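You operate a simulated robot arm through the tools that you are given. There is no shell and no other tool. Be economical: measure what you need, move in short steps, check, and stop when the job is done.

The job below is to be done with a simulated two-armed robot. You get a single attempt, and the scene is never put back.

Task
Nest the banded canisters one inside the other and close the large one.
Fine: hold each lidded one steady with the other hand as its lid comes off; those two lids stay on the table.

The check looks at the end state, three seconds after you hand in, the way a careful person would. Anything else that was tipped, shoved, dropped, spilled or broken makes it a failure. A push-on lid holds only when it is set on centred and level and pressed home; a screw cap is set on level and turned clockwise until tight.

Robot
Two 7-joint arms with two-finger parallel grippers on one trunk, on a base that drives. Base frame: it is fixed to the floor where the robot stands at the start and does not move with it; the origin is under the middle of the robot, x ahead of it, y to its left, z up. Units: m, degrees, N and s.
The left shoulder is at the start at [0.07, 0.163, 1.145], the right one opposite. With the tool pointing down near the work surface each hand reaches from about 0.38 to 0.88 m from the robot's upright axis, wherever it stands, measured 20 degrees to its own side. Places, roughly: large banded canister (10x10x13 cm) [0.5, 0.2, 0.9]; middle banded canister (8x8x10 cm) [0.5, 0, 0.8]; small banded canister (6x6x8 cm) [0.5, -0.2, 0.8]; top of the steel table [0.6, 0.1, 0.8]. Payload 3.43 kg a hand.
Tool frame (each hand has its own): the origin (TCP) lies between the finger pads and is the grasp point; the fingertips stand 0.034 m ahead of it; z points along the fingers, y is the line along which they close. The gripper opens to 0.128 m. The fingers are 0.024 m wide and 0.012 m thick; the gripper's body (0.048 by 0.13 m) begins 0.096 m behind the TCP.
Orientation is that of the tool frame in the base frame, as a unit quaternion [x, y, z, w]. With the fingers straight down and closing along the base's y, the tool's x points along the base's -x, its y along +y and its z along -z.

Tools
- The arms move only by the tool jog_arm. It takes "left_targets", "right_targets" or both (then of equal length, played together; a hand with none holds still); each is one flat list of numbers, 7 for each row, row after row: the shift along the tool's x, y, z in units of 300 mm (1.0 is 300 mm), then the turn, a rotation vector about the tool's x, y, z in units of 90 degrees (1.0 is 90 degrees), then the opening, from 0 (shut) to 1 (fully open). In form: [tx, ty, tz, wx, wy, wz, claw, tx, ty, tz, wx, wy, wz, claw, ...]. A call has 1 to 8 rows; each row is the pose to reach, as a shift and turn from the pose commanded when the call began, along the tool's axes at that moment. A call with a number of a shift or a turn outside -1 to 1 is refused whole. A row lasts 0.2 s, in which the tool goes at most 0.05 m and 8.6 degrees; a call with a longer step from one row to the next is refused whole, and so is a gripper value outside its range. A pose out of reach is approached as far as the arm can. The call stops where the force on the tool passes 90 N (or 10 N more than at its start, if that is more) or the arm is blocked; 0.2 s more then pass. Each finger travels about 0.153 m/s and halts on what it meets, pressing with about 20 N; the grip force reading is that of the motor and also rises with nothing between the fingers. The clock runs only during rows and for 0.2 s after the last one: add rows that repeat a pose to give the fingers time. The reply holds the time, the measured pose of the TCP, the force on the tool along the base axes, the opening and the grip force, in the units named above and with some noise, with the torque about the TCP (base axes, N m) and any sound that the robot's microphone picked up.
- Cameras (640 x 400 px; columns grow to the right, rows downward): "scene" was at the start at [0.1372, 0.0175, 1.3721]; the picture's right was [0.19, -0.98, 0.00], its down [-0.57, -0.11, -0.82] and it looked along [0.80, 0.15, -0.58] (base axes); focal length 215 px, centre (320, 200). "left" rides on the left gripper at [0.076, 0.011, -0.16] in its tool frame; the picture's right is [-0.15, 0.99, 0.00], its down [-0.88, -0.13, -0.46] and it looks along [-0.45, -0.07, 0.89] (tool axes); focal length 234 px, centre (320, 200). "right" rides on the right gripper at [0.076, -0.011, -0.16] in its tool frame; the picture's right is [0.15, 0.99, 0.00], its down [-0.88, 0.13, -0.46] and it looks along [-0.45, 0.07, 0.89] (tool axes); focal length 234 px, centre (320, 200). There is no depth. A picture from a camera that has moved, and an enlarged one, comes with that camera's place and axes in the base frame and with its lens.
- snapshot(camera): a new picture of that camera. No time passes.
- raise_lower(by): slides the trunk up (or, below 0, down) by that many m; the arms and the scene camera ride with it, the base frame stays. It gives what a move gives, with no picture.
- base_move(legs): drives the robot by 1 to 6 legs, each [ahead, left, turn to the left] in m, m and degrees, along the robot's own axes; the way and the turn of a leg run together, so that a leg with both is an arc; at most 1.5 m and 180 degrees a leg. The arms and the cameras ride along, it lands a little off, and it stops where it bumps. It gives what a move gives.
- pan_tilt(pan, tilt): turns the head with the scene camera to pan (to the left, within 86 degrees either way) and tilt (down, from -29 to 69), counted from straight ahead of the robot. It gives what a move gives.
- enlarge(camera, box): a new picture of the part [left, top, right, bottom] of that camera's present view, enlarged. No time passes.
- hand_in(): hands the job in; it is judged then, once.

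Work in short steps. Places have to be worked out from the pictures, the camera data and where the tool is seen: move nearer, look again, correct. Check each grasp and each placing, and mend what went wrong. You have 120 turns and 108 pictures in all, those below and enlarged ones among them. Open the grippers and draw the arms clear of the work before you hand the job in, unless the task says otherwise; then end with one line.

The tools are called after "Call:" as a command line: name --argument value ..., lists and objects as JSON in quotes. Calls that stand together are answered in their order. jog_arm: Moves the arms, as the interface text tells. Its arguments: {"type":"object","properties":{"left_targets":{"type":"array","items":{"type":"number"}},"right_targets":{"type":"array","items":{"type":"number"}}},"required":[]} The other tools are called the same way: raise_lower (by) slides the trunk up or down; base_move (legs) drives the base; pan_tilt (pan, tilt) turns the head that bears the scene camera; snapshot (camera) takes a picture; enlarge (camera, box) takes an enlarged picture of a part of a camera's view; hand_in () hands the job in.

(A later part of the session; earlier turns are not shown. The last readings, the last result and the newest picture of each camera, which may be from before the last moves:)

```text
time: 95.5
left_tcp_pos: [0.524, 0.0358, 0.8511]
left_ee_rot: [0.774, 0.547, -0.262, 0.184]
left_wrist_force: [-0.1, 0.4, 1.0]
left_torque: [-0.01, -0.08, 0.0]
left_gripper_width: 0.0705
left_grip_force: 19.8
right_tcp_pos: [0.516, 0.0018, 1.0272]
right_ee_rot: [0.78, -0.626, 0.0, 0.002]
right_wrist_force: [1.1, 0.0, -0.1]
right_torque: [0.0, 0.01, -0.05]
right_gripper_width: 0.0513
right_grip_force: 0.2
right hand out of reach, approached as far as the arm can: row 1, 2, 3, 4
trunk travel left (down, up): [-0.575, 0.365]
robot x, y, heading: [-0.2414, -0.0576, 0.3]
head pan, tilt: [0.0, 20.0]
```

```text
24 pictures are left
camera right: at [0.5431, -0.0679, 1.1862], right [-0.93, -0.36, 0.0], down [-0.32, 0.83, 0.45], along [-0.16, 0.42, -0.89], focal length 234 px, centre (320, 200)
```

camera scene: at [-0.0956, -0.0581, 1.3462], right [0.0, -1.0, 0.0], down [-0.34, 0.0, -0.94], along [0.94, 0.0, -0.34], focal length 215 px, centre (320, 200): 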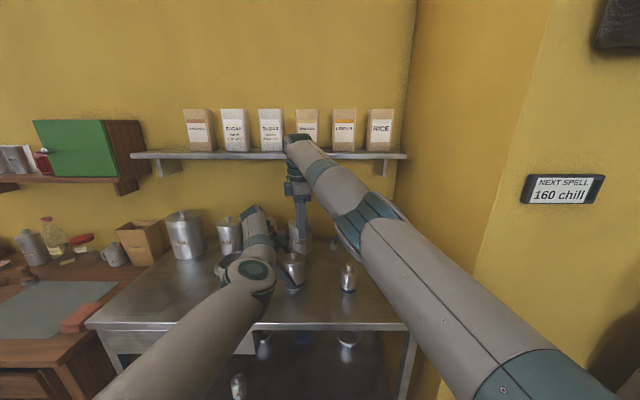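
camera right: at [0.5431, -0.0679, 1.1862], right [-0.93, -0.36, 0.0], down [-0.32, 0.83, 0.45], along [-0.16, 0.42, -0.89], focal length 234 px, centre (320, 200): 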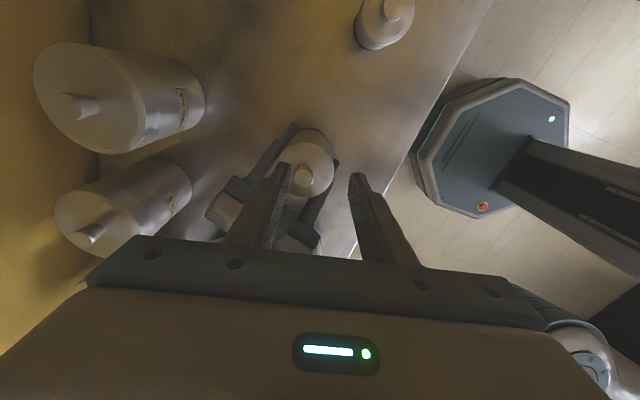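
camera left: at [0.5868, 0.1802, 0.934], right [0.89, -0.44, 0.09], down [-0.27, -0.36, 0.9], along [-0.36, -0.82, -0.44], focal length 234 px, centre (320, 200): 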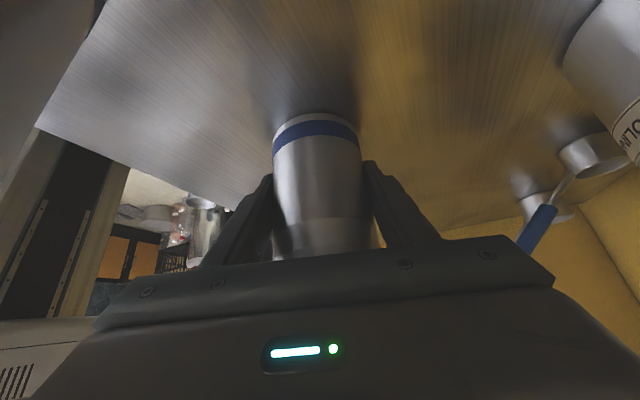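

The knob is at (0.526, 0.032), right at the end of the right arm's reach. I'll use the left hand to lift the held canister 2 cm and set it down about 9 cm nearer the right arm, at (0.49, -0.05), with the right hand following above.

Call:
jog_arm --left_targets '[-0.04, 0, -0.053, 0, 0, 0, 0.4, -0.162, -0.008, 0.04, 0, 0, 0, 0.4, -0.284, -0.015, 0.132, 0, 0, 0, 0.4, -0.284, -0.015, 0.132, 0, 0, 0, 0.4, -0.244, -0.015, 0.185, 0, 0, 0, 0.4, -0.244, -0.015, 0.185, 0, 0, 0, 0.4]' --right_targets '[0, 0, -0.03, 0, 0, 0, 0.4, 0.075, 0.06, -0.03, 0, 0, 0, 0.4, 0.151, 0.122, -0.03, 0, 0, 0, 0.4, 0.151, 0.122, -0.03, 0, 0, 0, 0.4, 0.151, 0.122, -0.03, 0, 0, 0, 0.4, 0.151, 0.122, -0.03, 0, 0, 0, 0.4]'

Call:
snapshot --camera "right"

```text
time: 96.9
left_tcp_pos: [0.5117, -0.0291, 0.8488]
left_ee_rot: [0.774, 0.547, -0.259, 0.185]
left_wrist_force: [1.2, 2.3, 13.7]
left_torque: [0.02, 0.23, 0.1]
left_gripper_width: 0.0698
left_grip_force: 20.0
left hand out of reach, approached as far as the arm can: row 2, 3, 4, 5, 6
right_tcp_pos: [0.525, -0.0338, 1.046]
right_ee_rot: [0.78, -0.626, 0.001, 0.001]
right_wrist_force: [-0.2, 0.3, 0.7]
right_torque: [-0.03, 0.01, 0.01]
right_gripper_width: 0.051
right_grip_force: 0.0
right hand out of reach, approached as far as the arm can: row 2, 3, 4, 5, 6
trunk travel left (down, up): [-0.575, 0.365]
robot x, y, heading: [-0.2372, -0.0617, 0.3]
head pan, tilt: [0.0, 20.0]
```

```text
23 pictures are left
camera right: at [0.5521, -0.1037, 1.2052], right [-0.93, -0.36, 0.0], down [-0.32, 0.83, 0.45], along [-0.16, 0.42, -0.89], focal length 234 px, centre (320, 200)
```

right: 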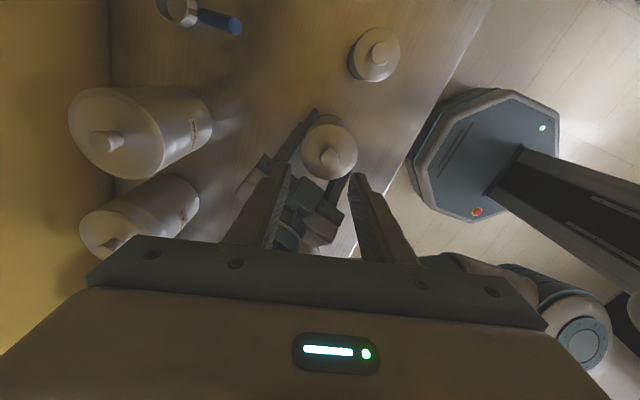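

The canister is now at (0.508, -0.028), standing and still held. The right arm is straight again, so I'll return it along its path to where it bends well, lower it there, and then travel back low.

Call:
jog_arm --right_targets '[0.128, 0.055, 0, 0, 0, 0, 0.4, 0.256, 0.11, 0, 0, 0, 0, 0.4, 0.384, 0.166, 0, 0, 0, 0, 0.4, 0.511, 0.222, 0.03, 0, 0, 0, 0.4, 0.639, 0.277, 0.1, 0, 0, 0, 0.4, 0.639, 0.277, 0.2, 0, 0, 0, 0.4, 0.639, 0.277, 0.2, 0, 0, 0, 0.4]'

```text
time: 98.5
left_tcp_pos: [0.5115, -0.0302, 0.8452]
left_ee_rot: [0.774, 0.547, -0.261, 0.183]
left_wrist_force: [-0.8, 1.5, -1.8]
left_torque: [0.04, 0.03, -0.01]
left_gripper_width: 0.0671
left_grip_force: 18.9
right_tcp_pos: [0.5767, -0.229, 1.0204]
right_ee_rot: [0.78, -0.626, -0.001, 0.001]
right_wrist_force: [0.3, 0.8, 0.7]
right_torque: [0.03, -0.01, 0.01]
right_gripper_width: 0.0513
right_grip_force: 0.0
right hand out of reach, approached as far as the arm can: row 1, 2, 3, 4, 5, 6, 7
trunk travel left (down, up): [-0.575, 0.365]
robot x, y, heading: [-0.2404, -0.0629, 0.2]
head pan, tilt: [0.0, 20.0]
```

It slid along its full-stretch sphere again. A firm inward pull bent the elbow before, so I'll do that here where nothing stands beneath.

Call:
jog_arm --right_targets '[-0.03, 0.14, -0.05, 0, 0, 0, 0.4, -0.06, 0.28, -0.1, 0, 0, 0, 0.4, -0.09, 0.42, -0.1, 0, 0, 0, 0.4, -0.121, 0.553, -0.1, 0, 0, 0, 0.4, -0.14, 0.65, -0.1, 0, 0, 0, 0.4, -0.14, 0.65, -0.1, 0, 0, 0, 0.4, -0.14, 0.65, -0.1, 0, 0, 0, 0.4]'

Call:
snapshot --camera "scene"

```text
time: 100.1
left_tcp_pos: [0.512, -0.0284, 0.8447]
left_ee_rot: [0.773, 0.547, -0.262, 0.184]
left_wrist_force: [0.6, 0.2, -1.4]
left_torque: [0.01, 0.04, 0.0]
left_gripper_width: 0.0663
left_grip_force: 20.1
right_tcp_pos: [0.5561, -0.2161, 1.1003]
right_ee_rot: [0.78, -0.626, -0.001, 0.0]
right_wrist_force: [0.2, 0.7, 0.5]
right_torque: [0.05, -0.02, -0.01]
right_gripper_width: 0.051
right_grip_force: 0.0
right hand out of reach, approached as far as the arm can: row 1, 2, 3, 4, 5, 6, 7
trunk travel left (down, up): [-0.575, 0.365]
robot x, y, heading: [-0.2404, -0.0602, 0.2]
head pan, tilt: [0.0, 20.0]
```

```text
22 pictures are left
camera scene: at [-0.0942, -0.0582, 1.3459], right [0.0, -1.0, 0.0], down [-0.34, 0.0, -0.94], along [0.94, 0.0, -0.34], focal length 215 px, centre (320, 200)
```

scene: 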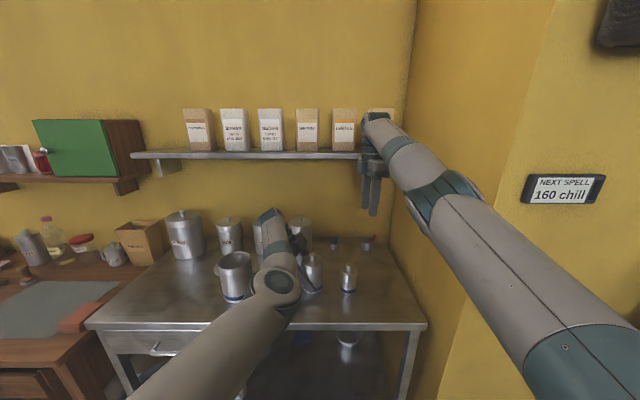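

I'll repeat the sequence that bent this arm successfully before: raise it with a slight counter-clockwise yaw, then lower straight down while yawing back.

Call:
jog_arm --right_targets '[0, 0.04, -0.13, 0, 0, -0.04, 0.4, 0, 0.08, -0.26, 0, 0, -0.08, 0.4, -0.01, 0.12, -0.39, 0, 0, -0.12, 0.4, -0.01, 0.16, -0.5, 0, 0, -0.16, 0.4, -0.01, 0.2, -0.6, 0, 0, -0.18, 0.4, -0.01, 0.2, -0.6, 0, 0, -0.18, 0.4]'

Call:
jog_arm --right_targets '[0, 0, 0.12, 0, 0, 0.03, 0.4, 0, 0, 0.24, 0, 0, 0.06, 0.4, 0, 0, 0.36, 0, 0, 0.09, 0.4, 0, 0, 0.48, 0, 0, 0.12, 0.4, 0, 0, 0.6, 0, 0, 0.15, 0.4, 0, 0, 0.72, 0, 0, 0.18, 0.4, 0, 0, 0.84, 0, 0, 0.18, 0.4]'

```text
time: 101.5
left_tcp_pos: [0.5138, -0.0285, 0.8456]
left_ee_rot: [0.774, 0.547, -0.261, 0.184]
left_wrist_force: [0.5, -0.4, -0.7]
left_torque: [-0.04, 0.03, 0.01]
left_gripper_width: 0.0661
left_grip_force: 20.0
right_tcp_pos: [0.4746, -0.2316, 1.2732]
right_ee_rot: [0.86, -0.51, 0.0, 0.0]
right_wrist_force: [-0.3, -0.2, 0.1]
right_torque: [-0.04, 0.01, 0.0]
right_gripper_width: 0.0512
right_grip_force: 0.1
right hand out of reach, approached as far as the arm can: row 2, 3, 4, 5, 6
trunk travel left (down, up): [-0.575, 0.365]
robot x, y, heading: [-0.2361, -0.0582, 0.1]
head pan, tilt: [0.0, 20.0]
```

```text
time: 103.3
left_tcp_pos: [0.5118, -0.0296, 0.8458]
left_ee_rot: [0.774, 0.547, -0.26, 0.184]
left_wrist_force: [-0.8, -0.5, -1.0]
left_torque: [0.01, 0.0, 0.0]
left_gripper_width: 0.0664
left_grip_force: 19.9
right_tcp_pos: [0.473, -0.255, 0.9962]
right_ee_rot: [0.769, -0.638, -0.02, 0.008]
right_wrist_force: [-0.5, -1.5, -0.2]
right_torque: [0.02, 0.0, -0.03]
right_gripper_width: 0.051
right_grip_force: 0.0
trunk travel left (down, up): [-0.575, 0.365]
robot x, y, heading: [-0.2371, -0.0585, 0.1]
head pan, tilt: [0.0, 20.0]
stopped in row 7 (right hand): the arm was blocked; the commanded pose is now the measured one
```

The elbow bent again, and the hand is at (0.473, -0.255, 0.996). Now I'll travel left at this low height toward the knob.

Call:
jog_arm --right_targets '[-0.12, -0.042, 0, 0.004, 0.002, 0, 0.4, -0.24, -0.084, 0, 0.008, 0.004, 0, 0.4, -0.36, -0.126, 0, 0.012, 0.006, 0, 0.4, -0.48, -0.169, 0, 0.016, 0.009, 0, 0.4, -0.6, -0.211, 0, 0.02, 0.011, 0, 0.4, -0.72, -0.253, 0, 0.024, 0.013, 0, 0.4, -0.72, -0.253, 0, 0.024, 0.013, 0, 0.4]'

Call:
snapshot --camera "right"

```text
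time: 104.9
left_tcp_pos: [0.5128, -0.0297, 0.8462]
left_ee_rot: [0.774, 0.546, -0.261, 0.185]
left_wrist_force: [0.5, -0.9, -2.7]
left_torque: [-0.01, -0.01, -0.01]
left_gripper_width: 0.0666
left_grip_force: 19.7
right_tcp_pos: [0.5332, -0.0208, 1.0053]
right_ee_rot: [0.771, -0.636, 0.001, 0.001]
right_wrist_force: [0.8, 0.7, -0.1]
right_torque: [0.01, 0.04, -0.05]
right_gripper_width: 0.0512
right_grip_force: 0.1
right hand out of reach, approached as far as the arm can: row 1, 2, 3, 4, 5, 6, 7
trunk travel left (down, up): [-0.575, 0.365]
robot x, y, heading: [-0.2386, -0.0589, 0.1]
head pan, tilt: [0.0, 20.0]
```

```text
21 pictures are left
camera right: at [0.558, -0.0919, 1.1634], right [-0.94, -0.33, 0.0], down [-0.29, 0.84, 0.45], along [-0.15, 0.43, -0.89], focal length 234 px, centre (320, 200)
```

right: 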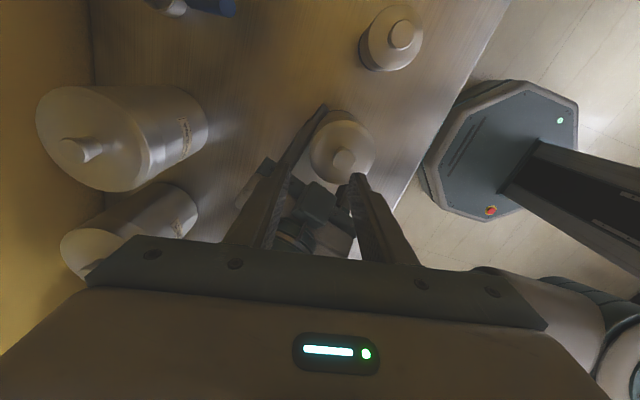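

The right hand sits about 2.5 cm beyond the knob at the edge of its reach, so it's easier to bring the canister to the hand. I'll shift the canister 4 cm farther with the left hand.

Call:
jog_arm --left_targets '[-0.024, 0, -0.032, 0, 0, 0, 0.4, 0.011, 0.126, -0.059, 0, 0, 0, 0.4, 0.011, 0.126, -0.059, 0, 0, 0, 0.4, 0.031, 0.126, -0.033, 0, 0, 0, 0.4, 0.031, 0.126, -0.033, 0, 0, 0, 0.4]' --right_targets '[0, 0, 0, 0, 0, 0, 0.4, 0, 0, 0, 0, 0, 0, 0.4, 0, 0, 0, 0, 0, 0, 0.4, 0, 0, 0.07, 0, 0, 0, 0.4, 0, 0, 0.07, 0, 0, 0, 0.4]'

Call:
snapshot --camera "right"

```text
time: 106.1
left_tcp_pos: [0.5418, -0.0273, 0.8446]
left_ee_rot: [0.773, 0.549, -0.262, 0.181]
left_wrist_force: [9.9, 22.6, -53.9]
left_torque: [-3.67, 2.53, 0.24]
left_gripper_width: 0.0663
left_grip_force: 19.7
left hand out of reach, approached as far as the arm can: row 2, 3, 4, 5
right_tcp_pos: [0.5336, -0.0206, 0.991]
right_ee_rot: [0.771, -0.636, 0.005, 0.0]
right_wrist_force: [-11.1, -20.9, 56.6]
right_torque: [0.23, -1.35, -0.44]
right_gripper_width: 0.0427
right_grip_force: 0.0
trunk travel left (down, up): [-0.575, 0.365]
robot x, y, heading: [-0.2376, -0.0611, 0.0]
head pan, tilt: [0.0, 20.0]
```

```text
20 pictures are left
camera right: at [0.5584, -0.0908, 1.1497], right [-0.94, -0.33, -0.01], down [-0.3, 0.84, 0.45], along [-0.14, 0.42, -0.89], focal length 234 px, centre (320, 200)
```

right: 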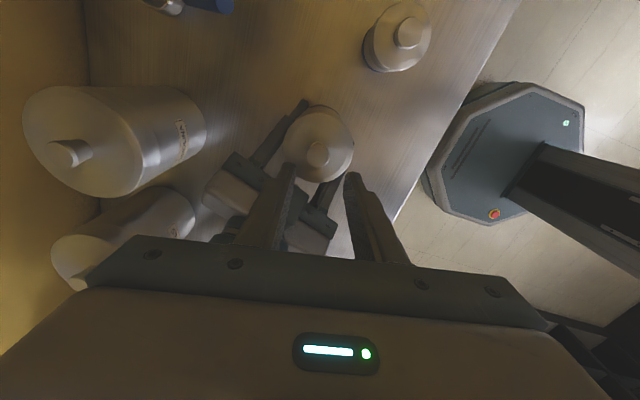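

The equal and opposite readings show the right fingertip resting on the left gripper's top edge. I'll lift, shift about 1 cm onto the knob's axis and away from the left gripper, and narrow the fingers.

Call:
jog_arm --right_targets '[0, 0, -0.07, 0, 0, 0, 0.4, 0, 0, -0.1, 0, 0, 0, 0.26, 0.044, -0.018, -0.1, 0, 0, 0, 0.26, 0.044, -0.018, -0.06, 0, 0, 0, 0.26, 0.044, -0.018, -0.06, 0, 0, 0, 0.26]'

Call:
enlarge --camera "right" --box '[200, 80, 440, 230]'

```text
time: 107.3
left_tcp_pos: [0.5445, -0.03, 0.8507]
left_ee_rot: [0.775, 0.546, -0.261, 0.184]
left_wrist_force: [0.0, -1.2, -1.2]
left_torque: [-0.01, 0.02, 0.04]
left_gripper_width: 0.0665
left_grip_force: 19.7
right_tcp_pos: [0.5398, -0.0342, 1.001]
right_ee_rot: [0.771, -0.637, 0.002, -0.002]
right_wrist_force: [0.3, -1.2, -0.5]
right_torque: [0.0, -0.03, -0.01]
right_gripper_width: 0.0333
right_grip_force: 0.0
right hand out of reach, approached as far as the arm can: row 3
trunk travel left (down, up): [-0.575, 0.365]
robot x, y, heading: [-0.2384, -0.0616, 0.3]
head pan, tilt: [0.0, 20.0]
```

```text
2.67 times, centred on (320, 155) of right
camera zoom: at [0.5642, -0.1044, 1.1595], right [-0.94, -0.33, -0.01], down [-0.3, 0.84, 0.45], along [-0.15, 0.43, -0.89], focal length 624 px, centre (320, 320)
```

zoom: 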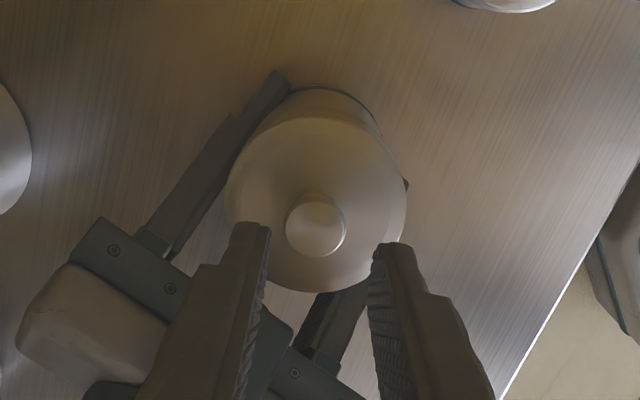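

Both fingertips straddle the knob nicely. I'll descend about 5 cm and shift 4 mm.

Call:
jog_arm --right_targets '[-0.013, -0.003, 0.06, 0, 0, 0, 0.26, -0.013, -0.003, 0.12, 0, 0, 0, 0.26, -0.013, -0.003, 0.177, 0, 0, 0, 0.26, -0.013, -0.003, 0.177, 0, 0, 0, 0.26]'

Call:
enlarge --camera "right" --box '[200, 80, 440, 230]'

```text
time: 108.3
left_tcp_pos: [0.5438, -0.0297, 0.8496]
left_ee_rot: [0.774, 0.547, -0.261, 0.183]
left_wrist_force: [11.1, 2.2, -22.8]
left_torque: [-0.7, 1.05, 0.02]
left_gripper_width: 0.0664
left_grip_force: 19.9
right_tcp_pos: [0.5418, -0.0273, 0.9498]
right_ee_rot: [0.772, -0.636, -0.001, 0.003]
right_wrist_force: [-11.6, -2.1, 21.2]
right_torque: [0.47, 0.0, -0.04]
right_gripper_width: 0.0288
right_grip_force: 0.0
trunk travel left (down, up): [-0.575, 0.365]
robot x, y, heading: [-0.2387, -0.0563, 0.3]
head pan, tilt: [0.0, 20.0]
```

```text
2.67 times, centred on (320, 155) of right
camera zoom: at [0.5678, -0.098, 1.1077], right [-0.94, -0.33, 0.0], down [-0.29, 0.84, 0.45], along [-0.15, 0.43, -0.89], focal length 624 px, centre (320, 320)
```

zoom: 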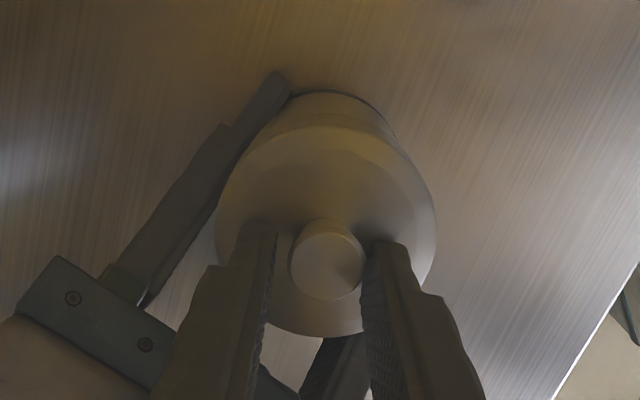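

The knob is between the right fingers and the tips lightly touch the lid. I'll ease up 2 mm and close on the knob.

Call:
jog_arm --right_targets '[0, 0, -0.01, 0, 0, 0, 0.2, 0, 0, -0.01, 0, 0, 0, 0.1, 0, 0, -0.01, 0, 0, 0, 0, 0, 0, -0.01, 0, 0, 0, 0]'

```text
time: 109.3
left_tcp_pos: [0.5442, -0.03, 0.8505]
left_ee_rot: [0.774, 0.546, -0.261, 0.185]
left_wrist_force: [11.6, -2.0, -10.7]
left_torque: [0.19, 0.96, -0.03]
left_gripper_width: 0.0663
left_grip_force: 20.1
right_tcp_pos: [0.5419, -0.0274, 0.9509]
right_ee_rot: [0.771, -0.636, -0.001, 0.002]
right_wrist_force: [-11.6, 1.0, 8.2]
right_torque: [0.03, 0.22, 0.01]
right_gripper_width: 0.0224
right_grip_force: 20.3
trunk travel left (down, up): [-0.575, 0.365]
robot x, y, heading: [-0.242, -0.0602, 0.4]
head pan, tilt: [0.0, 20.0]
```

The knob is gripped (2.2 cm, 20 N) and the left still holds the body. I'll pull the lid straight up in small steps.

Call:
jog_arm --right_targets '[0, 0, -0.03, 0, 0, 0, 0, 0, 0, -0.06, 0, 0, 0, 0, 0, 0, -0.1, 0, 0, 0, 0, 0, 0, -0.15, 0, 0, 0, 0, 0, 0, -0.25, 0, 0, 0, 0, 0, 0, -0.3, 0, 0, 0, 0]'

Call:
snapshot --camera "right"

```text
time: 110.7
left_tcp_pos: [0.5436, -0.0294, 0.8497]
left_ee_rot: [0.775, 0.546, -0.261, 0.183]
left_wrist_force: [-0.7, -0.4, -1.0]
left_torque: [-0.02, -0.01, 0.03]
left_gripper_width: 0.0663
left_grip_force: 19.9
right_tcp_pos: [0.5313, -0.0379, 1.0383]
right_ee_rot: [0.77, -0.638, 0.001, -0.001]
right_wrist_force: [0.0, 0.7, -1.0]
right_torque: [-0.01, -0.03, -0.01]
right_gripper_width: 0.022
right_grip_force: 19.8
right hand out of reach, approached as far as the arm can: row 5, 6
trunk travel left (down, up): [-0.575, 0.365]
robot x, y, heading: [-0.2395, -0.06, 0.4]
head pan, tilt: [0.0, 20.0]
heard: snap
```

```text
17 pictures are left
camera right: at [0.5563, -0.1091, 1.1966], right [-0.94, -0.33, 0.0], down [-0.29, 0.84, 0.45], along [-0.15, 0.43, -0.89], focal length 234 px, centre (320, 200)
```

right: 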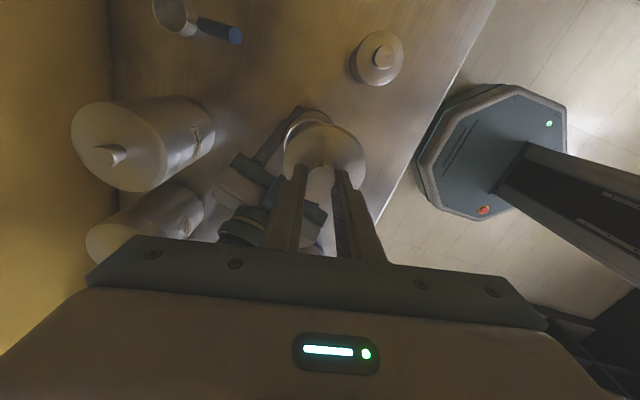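

A "snap" was heard and the lid is off in the right hand. I'll carry it to a free spot on the table's right, around (0.585, -0.24), and lower partway.

Call:
jog_arm --right_targets '[0.14, -0.004, 0, 0, 0, 0, 0, 0.28, -0.008, 0, 0, 0, 0, 0, 0.42, -0.012, 0, 0, 0, 0, 0, 0.56, -0.016, 0, 0, 0, 0, 0, 0.69, -0.019, 0, 0, 0, 0, 0, 0.695, -0.04, 0.15, 0, 0, 0, 0, 0.7, -0.06, 0.3, 0, 0, 0, 0, 0.7, -0.068, 0.44, 0, 0, 0, 0]'

Call:
jog_arm --right_targets '[0, 0, 0.03, 0, 0, 0, 0, 0, 0, 0.06, 0, 0, 0, 0, 0, 0, 0.09, 0, 0, 0, 0, 0, 0, 0.09, 0, 0, 0, 0]'

Call:
snapshot --camera "right"

```text
time: 112.5
left_tcp_pos: [0.5435, -0.0295, 0.8509]
left_ee_rot: [0.774, 0.547, -0.262, 0.184]
left_wrist_force: [0.0, -0.6, -1.3]
left_torque: [0.01, 0.0, -0.03]
left_gripper_width: 0.0662
left_grip_force: 20.0
right_tcp_pos: [0.5952, -0.2389, 0.9056]
right_ee_rot: [0.771, -0.637, 0.001, 0.0]
right_wrist_force: [0.4, -0.5, 0.6]
right_torque: [0.01, 0.03, 0.01]
right_gripper_width: 0.0218
right_grip_force: 20.4
right hand out of reach, approached as far as the arm can: row 1, 2, 3, 8
trunk travel left (down, up): [-0.575, 0.365]
robot x, y, heading: [-0.2395, -0.0603, 0.3]
head pan, tilt: [0.0, 20.0]
```

```text
time: 113.5
left_tcp_pos: [0.5439, -0.0293, 0.8514]
left_ee_rot: [0.774, 0.546, -0.262, 0.185]
left_wrist_force: [0.0, -1.0, -0.6]
left_torque: [0.01, 0.0, 0.02]
left_gripper_width: 0.0661
left_grip_force: 19.5
right_tcp_pos: [0.597, -0.239, 0.8797]
right_ee_rot: [0.77, -0.638, 0.0, 0.001]
right_wrist_force: [0.0, -0.1, -0.5]
right_torque: [-0.01, 0.0, 0.01]
right_gripper_width: 0.0216
right_grip_force: 20.0
trunk travel left (down, up): [-0.575, 0.365]
robot x, y, heading: [-0.2355, -0.0604, 0.1]
head pan, tilt: [0.0, 20.0]
```

```text
16 pictures are left
camera right: at [0.621, -0.31, 1.0375], right [-0.94, -0.33, 0.0], down [-0.29, 0.84, 0.45], along [-0.15, 0.43, -0.89], focal length 234 px, centre (320, 200)
```

right: 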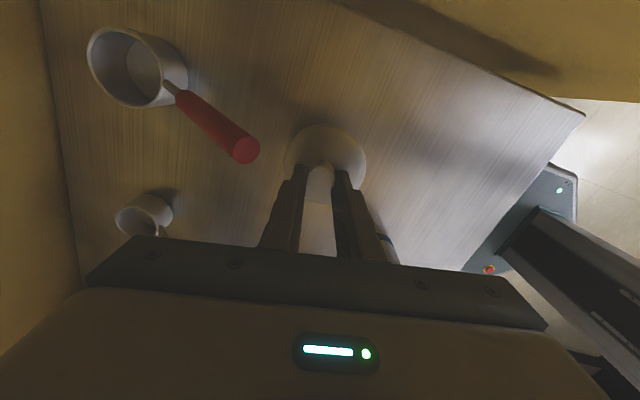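

The lid is just above the table and clear of the red-handled cup by about 3 cm. I'll keep lowering to contact.

Call:
jog_arm --right_targets '[0, 0, 0.025, 0, 0, 0, 0, 0, 0, 0.05, 0, 0, 0, 0, 0, 0, 0.07, 0, 0, 0, 0, 0, 0, 0.085, 0, 0, 0, 0]'

```text
time: 114.5
left_tcp_pos: [0.5405, -0.0302, 0.8535]
left_ee_rot: [0.774, 0.547, -0.26, 0.185]
left_wrist_force: [-0.2, 0.3, -1.4]
left_torque: [0.01, -0.03, 0.0]
left_gripper_width: 0.0663
left_grip_force: 19.6
right_tcp_pos: [0.5949, -0.2405, 0.8584]
right_ee_rot: [0.771, -0.637, 0.003, -0.001]
right_wrist_force: [-6.4, -2.9, 19.2]
right_torque: [0.15, 0.1, 0.06]
right_gripper_width: 0.0217
right_grip_force: 19.9
trunk travel left (down, up): [-0.575, 0.365]
robot x, y, heading: [-0.2385, -0.0582, 0.1]
head pan, tilt: [0.0, 20.0]
```

The lid touches the table. The right hand releases it and rises, while the left carries the open middle canister back to a clear spot at about (0.523, 0.09).

Call:
jog_arm --left_targets '[-0.04, 0, -0.053, 0, 0, 0, 0.4, 0.05, -0.06, -0.125, 0, 0, 0, 0.4, 0.15, -0.125, -0.2, 0, 0, 0, 0.4, 0.243, -0.19, -0.269, 0, 0, 0, 0.4, 0.284, -0.19, -0.216, 0, 0, 0, 0.4, 0.284, -0.19, -0.216, 0, 0, 0, 0.4]' --right_targets '[0, 0, -0.007, 0, 0, 0, 0, 0, 0, -0.007, 0, 0, 0, 0.2, 0, 0, -0.007, 0, 0, 0, 0.3, 0, 0, -0.08, 0, 0, 0, 0.3, 0, 0, -0.2, 0, 0, 0, 0.3, 0, 0, -0.33, 0, 0, 0, 0.3]'

Call:
snapshot --camera "left"

Call:
snapshot --camera "right"

```text
time: 115.9
left_tcp_pos: [0.5231, 0.089, 0.8663]
left_ee_rot: [0.777, 0.545, -0.253, 0.188]
left_wrist_force: [18.2, -0.3, 75.6]
left_torque: [6.76, 2.48, -1.59]
left_gripper_width: 0.0665
left_grip_force: 19.7
right_tcp_pos: [0.5883, -0.2405, 0.9582]
right_ee_rot: [0.77, -0.637, 0.003, -0.002]
right_wrist_force: [0.0, -0.2, 0.7]
right_torque: [-0.03, -0.02, -0.05]
right_gripper_width: 0.0385
right_grip_force: 0.0
trunk travel left (down, up): [-0.575, 0.365]
robot x, y, heading: [-0.2382, -0.0576, 0.0]
head pan, tilt: [0.0, 20.0]
```

```text
15 pictures are left
camera left: at [0.584, 0.2334, 0.9509], right [0.89, -0.44, 0.1], down [-0.28, -0.36, 0.89], along [-0.35, -0.82, -0.44], focal length 234 px, centre (320, 200)
```

left: 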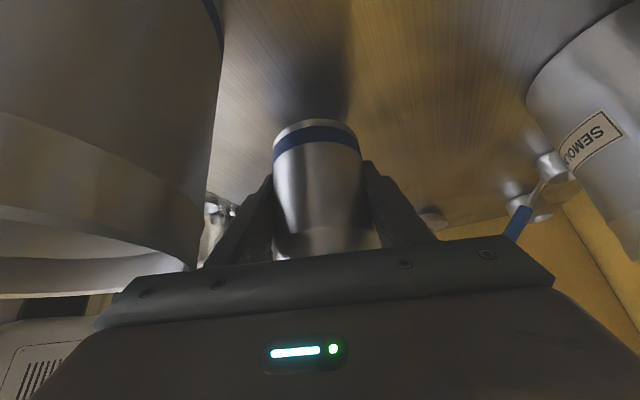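

```text
14 pictures are left
camera right: at [0.6115, -0.3119, 1.1162], right [-0.94, -0.33, -0.01], down [-0.3, 0.84, 0.45], along [-0.14, 0.43, -0.89], focal length 234 px, centre (320, 200)
```

right: 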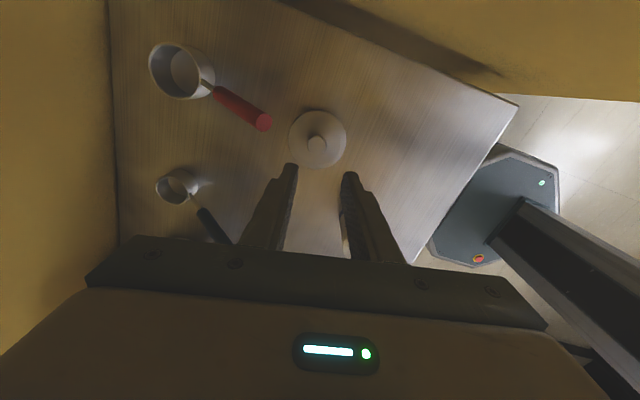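

The middle's lid rests flat on the table. The left reads 75 N upward: its gripper body is pressing on the large canister's rim. I'll lift, move 5 cm away from the rim and set the canister down there.

Call:
jog_arm --left_targets '[-0.06, 0, -0.08, 0, 0, 0, 0.4, -0.11, 0.036, -0.04, 0, 0, 0, 0.4, -0.181, 0.072, 0.012, 0, 0, 0, 0.4, -0.15, 0.072, 0.055, 0, 0, 0, 0.4, -0.121, 0.072, 0.092, 0, 0, 0, 0.4, -0.121, 0.072, 0.092, 0, 0, 0, 0.4]'

Call:
snapshot --camera "scene"

```text
time: 117.3
left_tcp_pos: [0.5298, 0.0406, 0.8503]
left_ee_rot: [0.774, 0.546, -0.262, 0.184]
left_wrist_force: [0.6, 0.4, -0.8]
left_torque: [0.03, 0.0, 0.03]
left_gripper_width: 0.0664
left_grip_force: 20.4
right_tcp_pos: [0.5936, -0.2402, 0.9516]
right_ee_rot: [0.77, -0.638, 0.001, 0.0]
right_wrist_force: [0.7, 0.2, -0.4]
right_torque: [-0.02, 0.0, -0.03]
right_gripper_width: 0.0386
right_grip_force: 0.1
trunk travel left (down, up): [-0.575, 0.365]
robot x, y, heading: [-0.2391, -0.0646, -0.0]
head pan, tilt: [0.0, 20.0]
```

```text
13 pictures are left
camera scene: at [-0.0952, -0.0578, 1.3461], right [0.0, -1.0, 0.0], down [-0.34, 0.0, -0.94], along [0.94, 0.0, -0.34], focal length 215 px, centre (320, 200)
```

scene: 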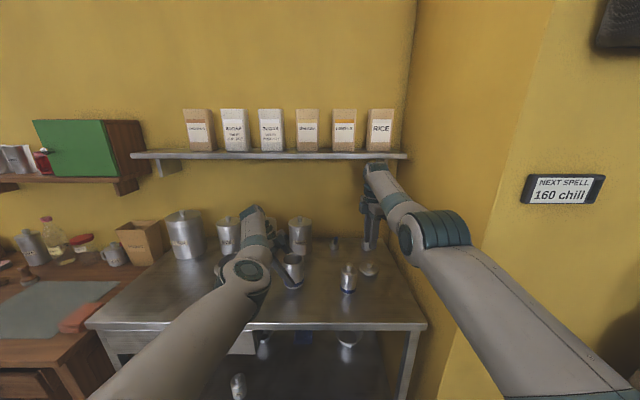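

The middle canister stands at (0.53, 0.04), upright and clear of the rim. Left will release, withdraw, and move over to a pre-grasp behind the small canister at (0.505, -0.152).

Call:
jog_arm --left_targets '[0, 0, 0, 0, 0, 0, 1, 0, 0, -0.15, 0, 0, 0, 1, 0, 0, -0.31, 0, 0, 0, 1, 0, 0, -0.467, 0, 0, 0, 1, -0.118, 0.037, -0.367, 0, 0, 0, 1, -0.236, 0.075, -0.266, 0, 0, 0, 1, -0.354, 0.112, -0.166, 0, 0, 0, 1, -0.472, 0.149, -0.065, 0, 0, 0, 1]'

Call:
snapshot --camera "left"

```text
time: 119.1
left_tcp_pos: [0.5398, -0.0713, 0.9523]
left_ee_rot: [0.775, 0.547, -0.26, 0.183]
left_wrist_force: [-0.5, 0.8, 0.0]
left_torque: [0.02, 0.03, -0.02]
left_gripper_width: 0.1279
left_grip_force: 0.1
left hand out of reach, approached as far as the arm can: row 4, 5
right_tcp_pos: [0.5919, -0.2414, 0.9516]
right_ee_rot: [0.77, -0.638, 0.001, 0.0]
right_wrist_force: [1.5, -0.3, -0.1]
right_torque: [0.05, 0.04, 0.01]
right_gripper_width: 0.0383
right_grip_force: 0.0
trunk travel left (down, up): [-0.575, 0.365]
robot x, y, heading: [-0.2344, -0.0633, 0.3]
head pan, tilt: [0.0, 20.0]
```

```text
12 pictures are left
camera left: at [0.6012, 0.0729, 1.0345], right [0.89, -0.44, 0.09], down [-0.27, -0.36, 0.89], along [-0.36, -0.82, -0.44], focal length 234 px, centre (320, 200)
```

left: 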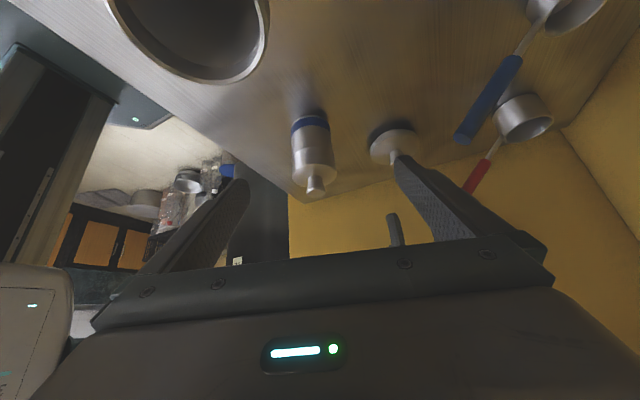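

The small canister is dead ahead at (0.505, -0.143). I'll advance with the opening narrowed and close on its body.

Call:
jog_arm --left_targets '[0.001, -0.01, 0.12, 0, 0, 0, 0.8, 0.003, -0.02, 0.24, 0, 0, 0, 0.72, 0.005, -0.027, 0.35, 0, 0, 0, 0.72, 0.005, -0.027, 0.454, 0, 0, 0, 0.72, 0.005, -0.027, 0.454, 0, 0, 0, 0.5, 0.005, -0.027, 0.454, 0, 0, 0, 0.35, 0.005, -0.027, 0.454, 0, 0, 0, 0.3]'

Call:
snapshot --camera "left"

```text
time: 120.7
left_tcp_pos: [0.5194, -0.1486, 0.8432]
left_ee_rot: [0.775, 0.545, -0.262, 0.183]
left_wrist_force: [0.2, -0.2, 0.2]
left_torque: [0.01, -0.02, -0.02]
left_gripper_width: 0.0497
left_grip_force: 19.9
left hand out of reach, approached as far as the arm can: row 1, 2, 3, 4, 5, 6, 7
right_tcp_pos: [0.5927, -0.2399, 0.9517]
right_ee_rot: [0.771, -0.637, 0.001, 0.0]
right_wrist_force: [0.4, 0.0, -1.6]
right_torque: [0.0, 0.0, 0.02]
right_gripper_width: 0.038
right_grip_force: 0.0
trunk travel left (down, up): [-0.575, 0.365]
robot x, y, heading: [-0.2415, -0.0607, 0.2]
head pan, tilt: [0.0, 20.0]
```

```text
11 pictures are left
camera left: at [0.5826, -0.0034, 0.924], right [0.89, -0.44, 0.09], down [-0.26, -0.36, 0.9], along [-0.37, -0.82, -0.44], focal length 234 px, centre (320, 200)
```

left: 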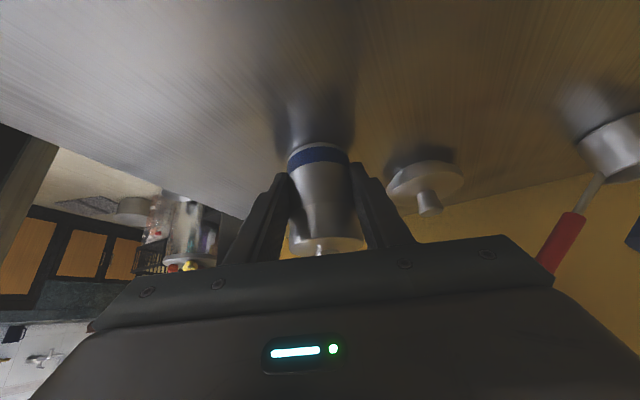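

The small canister is gripped (5.0 cm, 20 N). I'll lift it about 6 cm and hold it at (0.543, -0.045), where the right arm can reach, while the right hand comes above.

Call:
jog_arm --left_targets '[-0.06, 0, -0.08, 0, 0, 0, 0.3, 0, -0.012, -0.18, 0, 0, 0, 0.3, 0.07, -0.026, -0.28, 0, 0, 0, 0.3, 0.156, -0.041, -0.379, 0, 0, 0, 0.3, 0.156, -0.041, -0.379, 0, 0, 0, 0.3, 0.156, -0.041, -0.379, 0, 0, 0, 0.3]' --right_targets '[0, 0, -0.12, 0, 0, 0, 0.3, -0.1, 0.02, -0.25, 0, 0, 0, 0.3, -0.23, 0.04, -0.333, 0, 0, 0, 0.3, -0.36, 0.065, -0.333, 0, 0, 0, 0.3, -0.5, 0.088, -0.333, 0, 0, 0, 0.3, -0.632, 0.111, -0.333, 0, 0, 0, 0.3]'

Call:
enlarge --camera "right" --box '[200, 60, 440, 210]'

```text
time: 122.1
left_tcp_pos: [0.5434, -0.0402, 0.9037]
left_ee_rot: [0.774, 0.546, -0.262, 0.186]
left_wrist_force: [-0.8, 1.1, -0.6]
left_torque: [-0.02, -0.03, 0.03]
left_gripper_width: 0.0494
left_grip_force: 20.0
right_tcp_pos: [0.525, -0.0569, 1.0524]
right_ee_rot: [0.77, -0.637, 0.002, 0.0]
right_wrist_force: [0.6, -0.2, -0.4]
right_torque: [-0.08, 0.01, 0.01]
right_gripper_width: 0.0385
right_grip_force: 0.1
right hand out of reach, approached as far as the arm can: row 1, 2, 3
trunk travel left (down, up): [-0.575, 0.365]
robot x, y, heading: [-0.2415, -0.0571, 0.3]
head pan, tilt: [0.0, 20.0]
```

```text
2.67 times, centred on (320, 135) of right
camera zoom: at [0.5511, -0.1272, 1.2117], right [-0.94, -0.33, 0.0], down [-0.29, 0.84, 0.45], along [-0.15, 0.43, -0.89], focal length 624 px, centre (320, 373)
```

zoom: 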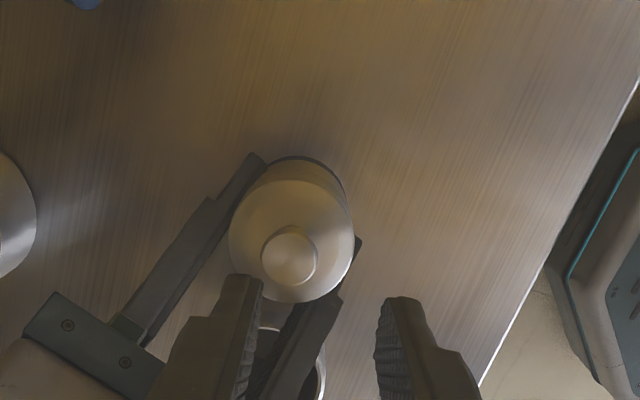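

The small lid's knob is near (0.537, -0.047, 0.937). I'll centre the right hand and lower to just above the lid.

Call:
jog_arm --right_targets '[-0.013, -0.023, 0.05, 0, 0, 0, 0.36, -0.027, -0.046, 0.13, 0, 0, 0, 0.36, -0.027, -0.046, 0.21, 0, 0, 0, 0.36, -0.027, -0.046, 0.28, 0, 0, 0, 0.36, -0.027, -0.046, 0.28, 0, 0, 0, 0.36]'

Call:
enlarge --camera "right" --box '[200, 80, 440, 230]'

```text
time: 123.3
left_tcp_pos: [0.5438, -0.0424, 0.9021]
left_ee_rot: [0.774, 0.548, -0.26, 0.183]
left_wrist_force: [12.9, 0.7, -22.0]
left_torque: [0.05, 0.6, 0.03]
left_gripper_width: 0.0497
left_grip_force: 20.3
right_tcp_pos: [0.5385, -0.0482, 0.9691]
right_ee_rot: [0.772, -0.636, 0.002, -0.001]
right_wrist_force: [-14.1, -0.4, 21.3]
right_torque: [0.02, 0.19, 0.0]
right_gripper_width: 0.0428
right_grip_force: 0.1
trunk travel left (down, up): [-0.575, 0.365]
robot x, y, heading: [-0.2355, -0.0583, 0.2]
head pan, tilt: [0.0, 20.0]
```

```text
2.67 times, centred on (320, 155) of right
camera zoom: at [0.5635, -0.119, 1.1282], right [-0.94, -0.33, 0.0], down [-0.3, 0.84, 0.45], along [-0.15, 0.43, -0.89], focal length 624 px, centre (320, 320)
```

zoom: 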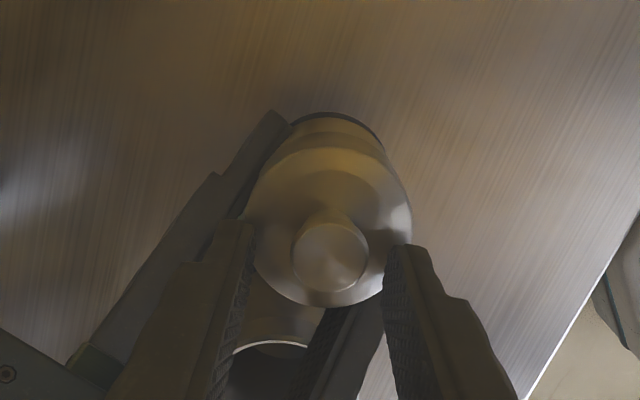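

The knob is between the fingertips with light contact. I'll ease up 2 mm, close, and check the grip.

Call:
jog_arm --right_targets '[0, 0, -0.012, 0, 0, 0, 0.25, 0, 0, -0.012, 0, 0, 0, 0.1, 0, 0, -0.012, 0, 0, 0, 0, 0, 0, -0.012, 0, 0, 0, 0]'

```text
time: 124.3
left_tcp_pos: [0.5429, -0.0436, 0.9033]
left_ee_rot: [0.774, 0.547, -0.261, 0.185]
left_wrist_force: [2.4, 0.7, -0.4]
left_torque: [0.01, -0.01, 0.02]
left_gripper_width: 0.0497
left_grip_force: 19.8
right_tcp_pos: [0.5393, -0.0491, 0.9705]
right_ee_rot: [0.771, -0.637, 0.001, 0.0]
right_wrist_force: [-1.7, -0.6, -1.2]
right_torque: [0.04, 0.14, -0.04]
right_gripper_width: 0.0211
right_grip_force: 20.3
trunk travel left (down, up): [-0.575, 0.365]
robot x, y, heading: [-0.2372, -0.0603, 0.2]
head pan, tilt: [0.0, 20.0]
heard: snap
```

A snap was heard while gripping (2.1 cm), so the lid may already be loose. I'll lift straight up.

Call:
jog_arm --right_targets '[0, 0, -0.03, 0, 0, 0, 0, 0, 0, -0.07, 0, 0, 0, 0, 0, 0, -0.13, 0, 0, 0, 0, 0, 0, -0.2, 0, 0, 0, 0, 0, 0, -0.25, 0, 0, 0, 0]'

Call:
snapshot --camera "right"

```text
time: 125.5
left_tcp_pos: [0.5437, -0.0441, 0.9029]
left_ee_rot: [0.774, 0.546, -0.261, 0.185]
left_wrist_force: [0.1, 0.1, -1.3]
left_torque: [0.03, 0.0, 0.02]
left_gripper_width: 0.0495
left_grip_force: 20.0
right_tcp_pos: [0.534, -0.0532, 1.0475]
right_ee_rot: [0.771, -0.637, 0.001, 0.0]
right_wrist_force: [-0.6, -0.4, 0.5]
right_torque: [-0.04, 0.02, 0.02]
right_gripper_width: 0.0213
right_grip_force: 19.4
right hand out of reach, approached as far as the arm can: row 5
trunk travel left (down, up): [-0.575, 0.365]
robot x, y, heading: [-0.24, -0.0604, 0.3]
head pan, tilt: [0.0, 20.0]
```

```text
8 pictures are left
camera right: at [0.5593, -0.1234, 1.2043], right [-0.94, -0.33, 0.0], down [-0.29, 0.84, 0.45], along [-0.15, 0.43, -0.89], focal length 234 px, centre (320, 200)
```

right: 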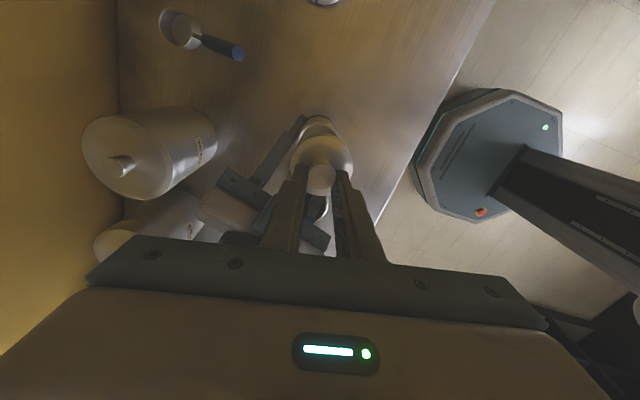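

The small lid is off too. The right hand carries it to a free spot near (0.587, -0.163) and lowers it, while the left sets the open small canister down at about (0.54, -0.072).

Call:
jog_arm --left_targets '[0, 0, 0, 0, 0, 0, 0.3, 0, 0, 0, 0, 0, 0, 0.3, 0, 0, 0, 0, 0, 0, 0.3, -0.073, 0.022, 0.055, 0, 0, 0, 0.3, -0.03, 0.022, 0.11, 0, 0, 0, 0.3, 0.01, 0.022, 0.16, 0, 0, 0, 0.3, 0.049, 0.022, 0.21, 0, 0, 0, 0.3, 0.049, 0.022, 0.21, 0, 0, 0, 0.3]' --right_targets '[0.13, -0.032, 0, 0, 0, 0, 0, 0.26, -0.064, 0, 0, 0, 0, 0, 0.391, -0.096, 0, 0, 0, 0, 0, 0.391, -0.096, 0.15, 0, 0, 0, 0, 0.391, -0.096, 0.3, 0, 0, 0, 0, 0.391, -0.096, 0.45, 0, 0, 0, 0, 0.391, -0.096, 0.57, 0, 0, 0, 0, 0.391, -0.096, 0.62, 0, 0, 0, 0]'

```text
time: 127.3
left_tcp_pos: [0.5384, -0.0714, 0.8475]
left_ee_rot: [0.774, 0.546, -0.26, 0.186]
left_wrist_force: [-1.4, 0.0, 7.3]
left_torque: [0.62, 0.43, -0.44]
left_gripper_width: 0.0491
left_grip_force: 18.0
left hand out of reach, approached as far as the arm can: row 7, 8
right_tcp_pos: [0.5856, -0.1623, 0.859]
right_ee_rot: [0.77, -0.638, 0.001, -0.001]
right_wrist_force: [0.1, -0.3, -1.6]
right_torque: [0.01, -0.01, 0.03]
right_gripper_width: 0.0213
right_grip_force: 19.6
right hand out of reach, approached as far as the arm can: row 1, 2, 3, 4, 5
trunk travel left (down, up): [-0.575, 0.365]
robot x, y, heading: [-0.2413, -0.0581, 0.2]
head pan, tilt: [0.0, 20.0]
```

The left has the small canister on the table (7 N contact); the right lid isn't touching yet. I'll release and withdraw the left while easing the right down further.

Call:
jog_arm --left_targets '[0, 0, 0, 0, 0, 0, 0.6, 0, 0, 0, 0, 0, 0, 0.7, 0, 0, -0.1, 0, 0, 0, 0.7, 0, 0, -0.25, 0, 0, 0, 0.7, 0, 0, -0.4, 0, 0, 0, 0.7]' --right_targets '[0, 0, 0.015, 0, 0, 0, 0, 0, 0, 0.03, 0, 0, 0, 0, 0, 0, 0.04, 0, 0, 0, 0, 0, 0, 0.047, 0, 0, 0, 0, 0, 0, 0.047, 0, 0, 0, 0]'

```text
time: 128.5
left_tcp_pos: [0.5438, 0.0038, 0.942]
left_ee_rot: [0.775, 0.546, -0.261, 0.184]
left_wrist_force: [-0.1, -0.7, -0.2]
left_torque: [0.01, 0.05, -0.02]
left_gripper_width: 0.0893
left_grip_force: 0.1
left hand out of reach, approached as far as the arm can: row 4, 5
right_tcp_pos: [0.5842, -0.1626, 0.8542]
right_ee_rot: [0.77, -0.638, 0.007, -0.004]
right_wrist_force: [8.5, -1.0, 42.4]
right_torque: [-0.25, -0.2, 0.03]
right_gripper_width: 0.0213
right_grip_force: 19.8
trunk travel left (down, up): [-0.575, 0.365]
robot x, y, heading: [-0.2437, -0.0561, 0.2]
head pan, tilt: [0.0, 20.0]
```

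The small lid is down (42 N contact). The right eases off, opens and rises; the left goes up and over its own side, turning vertical, to regain a bent elbow.

Call:
jog_arm --left_targets '[-0.053, -0.042, -0.122, 0, 0.0525, 0, 0.7, -0.106, -0.085, -0.244, 0, 0.105, 0, 0.7, -0.159, -0.127, -0.366, 0, 0.1575, 0, 0.7, -0.212, -0.169, -0.489, 0, 0.21, 0, 0.7, -0.264, -0.211, -0.611, 0, 0.2625, 0, 0.5, -0.317, -0.254, -0.733, 0, 0.315, 0, 0.3, -0.37, -0.296, -0.855, 0, 0.3675, 0, 0.2, -0.423, -0.338, -0.977, 0, 0.42, 0, 0.2]' --right_targets '[0, 0, -0.01, 0, 0, 0, 0, 0, 0, -0.01, 0, 0, 0, 0.2, 0, 0, -0.01, 0, 0, 0, 0.32, 0, 0, -0.09, 0, 0, 0, 0.32, 0, 0, -0.2, 0, 0, 0, 0.32, 0, 0, -0.33, 0, 0, 0, 0.32, 0, 0, -0.47, 0, 0, 0, 0.32, 0, 0, -0.6, 0, 0, 0, 0.32]'

Call:
jog_arm --left_targets '[0, 0, 0.12, 0, 0, -0.03, 0.2, 0, 0, 0.24, 0, 0, -0.06, 0.2, 0, 0, 0.36, 0, 0, -0.09, 0.2, 0, 0, 0.48, 0, 0, -0.12, 0.2, 0, 0, 0.6, 0, 0, -0.15, 0.2, 0, 0, 0.68, 0, 0, -0.15, 0.2]'

Call:
snapshot --camera "left"

```text
time: 130.3
left_tcp_pos: [0.4735, 0.1071, 1.2524]
left_ee_rot: [0.817, 0.576, 0.006, -0.002]
left_wrist_force: [-1.1, -0.1, 0.7]
left_torque: [0.0, -0.04, 0.0]
left_gripper_width: 0.0256
left_grip_force: 0.0
right_tcp_pos: [0.5681, -0.1704, 1.0245]
right_ee_rot: [0.771, -0.637, 0.001, -0.001]
right_wrist_force: [-0.3, -0.6, -0.2]
right_torque: [0.03, -0.06, 0.04]
right_gripper_width: 0.0411
right_grip_force: 0.1
right hand out of reach, approached as far as the arm can: row 7, 8
trunk travel left (down, up): [-0.575, 0.365]
robot x, y, heading: [-0.2386, -0.0581, 0.1]
head pan, tilt: [0.0, 20.0]
```

```text
time: 131.7
left_tcp_pos: [0.4783, 0.1094, 1.0438]
left_ee_rot: [0.744, 0.669, 0.004, -0.002]
left_wrist_force: [-0.7, -0.1, -0.5]
left_torque: [0.03, 0.0, -0.01]
left_gripper_width: 0.0257
left_grip_force: 0.1
right_tcp_pos: [0.5699, -0.167, 1.0209]
right_ee_rot: [0.771, -0.637, 0.002, 0.0]
right_wrist_force: [0.8, -0.3, -0.7]
right_torque: [-0.02, 0.0, -0.01]
right_gripper_width: 0.0411
right_grip_force: 0.0
trunk travel left (down, up): [-0.575, 0.365]
robot x, y, heading: [-0.2412, -0.0632, 0.0]
head pan, tilt: [0.0, 20.0]
```

```text
7 pictures are left
camera left: at [0.4945, 0.1831, 1.2055], right [0.97, -0.25, 0.0], down [-0.22, -0.87, 0.45], along [-0.11, -0.43, -0.89], focal length 234 px, centre (320, 200)
```

left: 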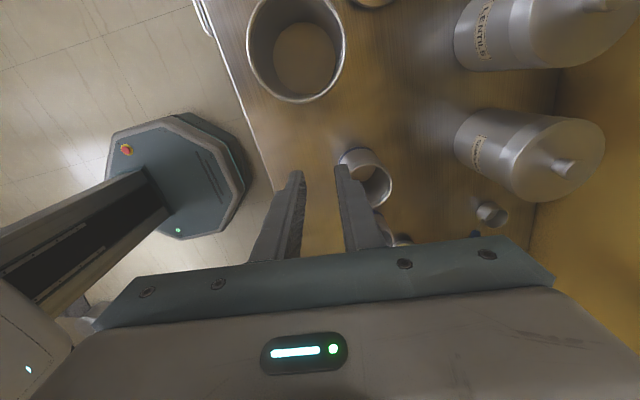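

The left arm is bent and vertical now. The middle's mouth is at about (0.531, 0.036) and the large's at (0.478, 0.222). I'll close the left fingers and move above the middle's mouth for an inside grip.

Call:
jog_arm --left_targets '[-0.07, 0.067, 0.05, 0, 0, 0, 0.1, -0.15, 0.135, 0.1, 0, 0, 0, 0.08, -0.22, 0.202, 0.13, 0, 0, 0, 0.08, -0.22, 0.202, 0.167, 0, 0, 0, 0.08, -0.22, 0.202, 0.167, 0, 0, 0, 0.08]'

Call:
enlarge --camera "left" --box '[200, 80, 440, 230]'

```text
time: 132.9
left_tcp_pos: [0.5305, 0.0366, 0.9947]
left_ee_rot: [0.743, 0.669, 0.005, -0.001]
left_wrist_force: [0.1, -0.1, 0.9]
left_torque: [0.06, -0.02, 0.0]
left_gripper_width: 0.0101
left_grip_force: 0.1
right_tcp_pos: [0.5707, -0.1687, 1.0217]
right_ee_rot: [0.77, -0.637, 0.001, 0.0]
right_wrist_force: [-0.6, 0.2, 0.5]
right_torque: [0.02, -0.01, -0.02]
right_gripper_width: 0.0407
right_grip_force: 0.0
trunk travel left (down, up): [-0.575, 0.365]
robot x, y, heading: [-0.2435, -0.0619, 0.4]
head pan, tilt: [0.0, 20.0]
```

```text
2.67 times, centred on (320, 155) of left
camera zoom: at [0.548, 0.1104, 1.1556], right [0.97, -0.25, 0.0], down [-0.22, -0.87, 0.45], along [-0.11, -0.43, -0.89], focal length 624 px, centre (320, 320)
```

zoom: 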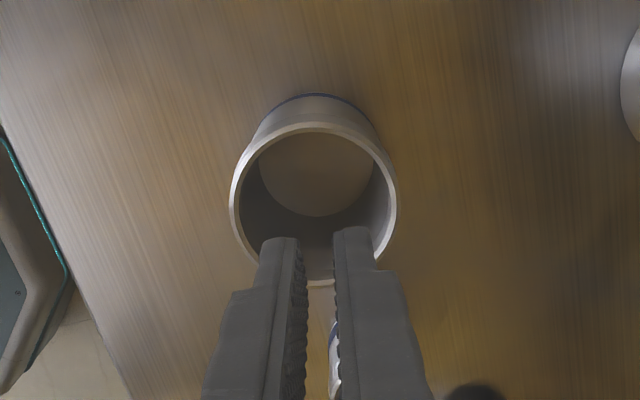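

The mouth is centred at (0.527, 0.038), empty inside. I'll lower the closed fingers about 3 cm into it and spread them against the inner wall.

Call:
jog_arm --left_targets '[0.004, -0.012, 0.1, 0, 0, 0, 0.08, 0.004, -0.012, 0.22, 0, 0, 0, 0.08, 0.004, -0.012, 0.333, 0, 0, 0, 0.08, 0.004, -0.012, 0.333, 0, 0, 0, 0.08, 0.004, -0.012, 0.333, 0, 0, 0, 0.3, 0.004, -0.012, 0.333, 0, 0, 0, 0.5, 0.004, -0.012, 0.333, 0, 0, 0, 0.6]'

```text
time: 134.5
left_tcp_pos: [0.5277, 0.0401, 0.8941]
left_ee_rot: [0.744, 0.669, 0.003, -0.001]
left_wrist_force: [-0.3, 0.5, -1.7]
left_torque: [0.05, -0.02, -0.01]
left_gripper_width: 0.0321
left_grip_force: 0.1
right_tcp_pos: [0.5698, -0.1676, 1.0215]
right_ee_rot: [0.771, -0.637, 0.001, 0.0]
right_wrist_force: [-0.2, -1.0, -1.0]
right_torque: [0.04, 0.02, 0.01]
right_gripper_width: 0.0412
right_grip_force: 0.1
trunk travel left (down, up): [-0.575, 0.365]
robot x, y, heading: [-0.2372, -0.0583, 0.0]
head pan, tilt: [0.0, 20.0]
```

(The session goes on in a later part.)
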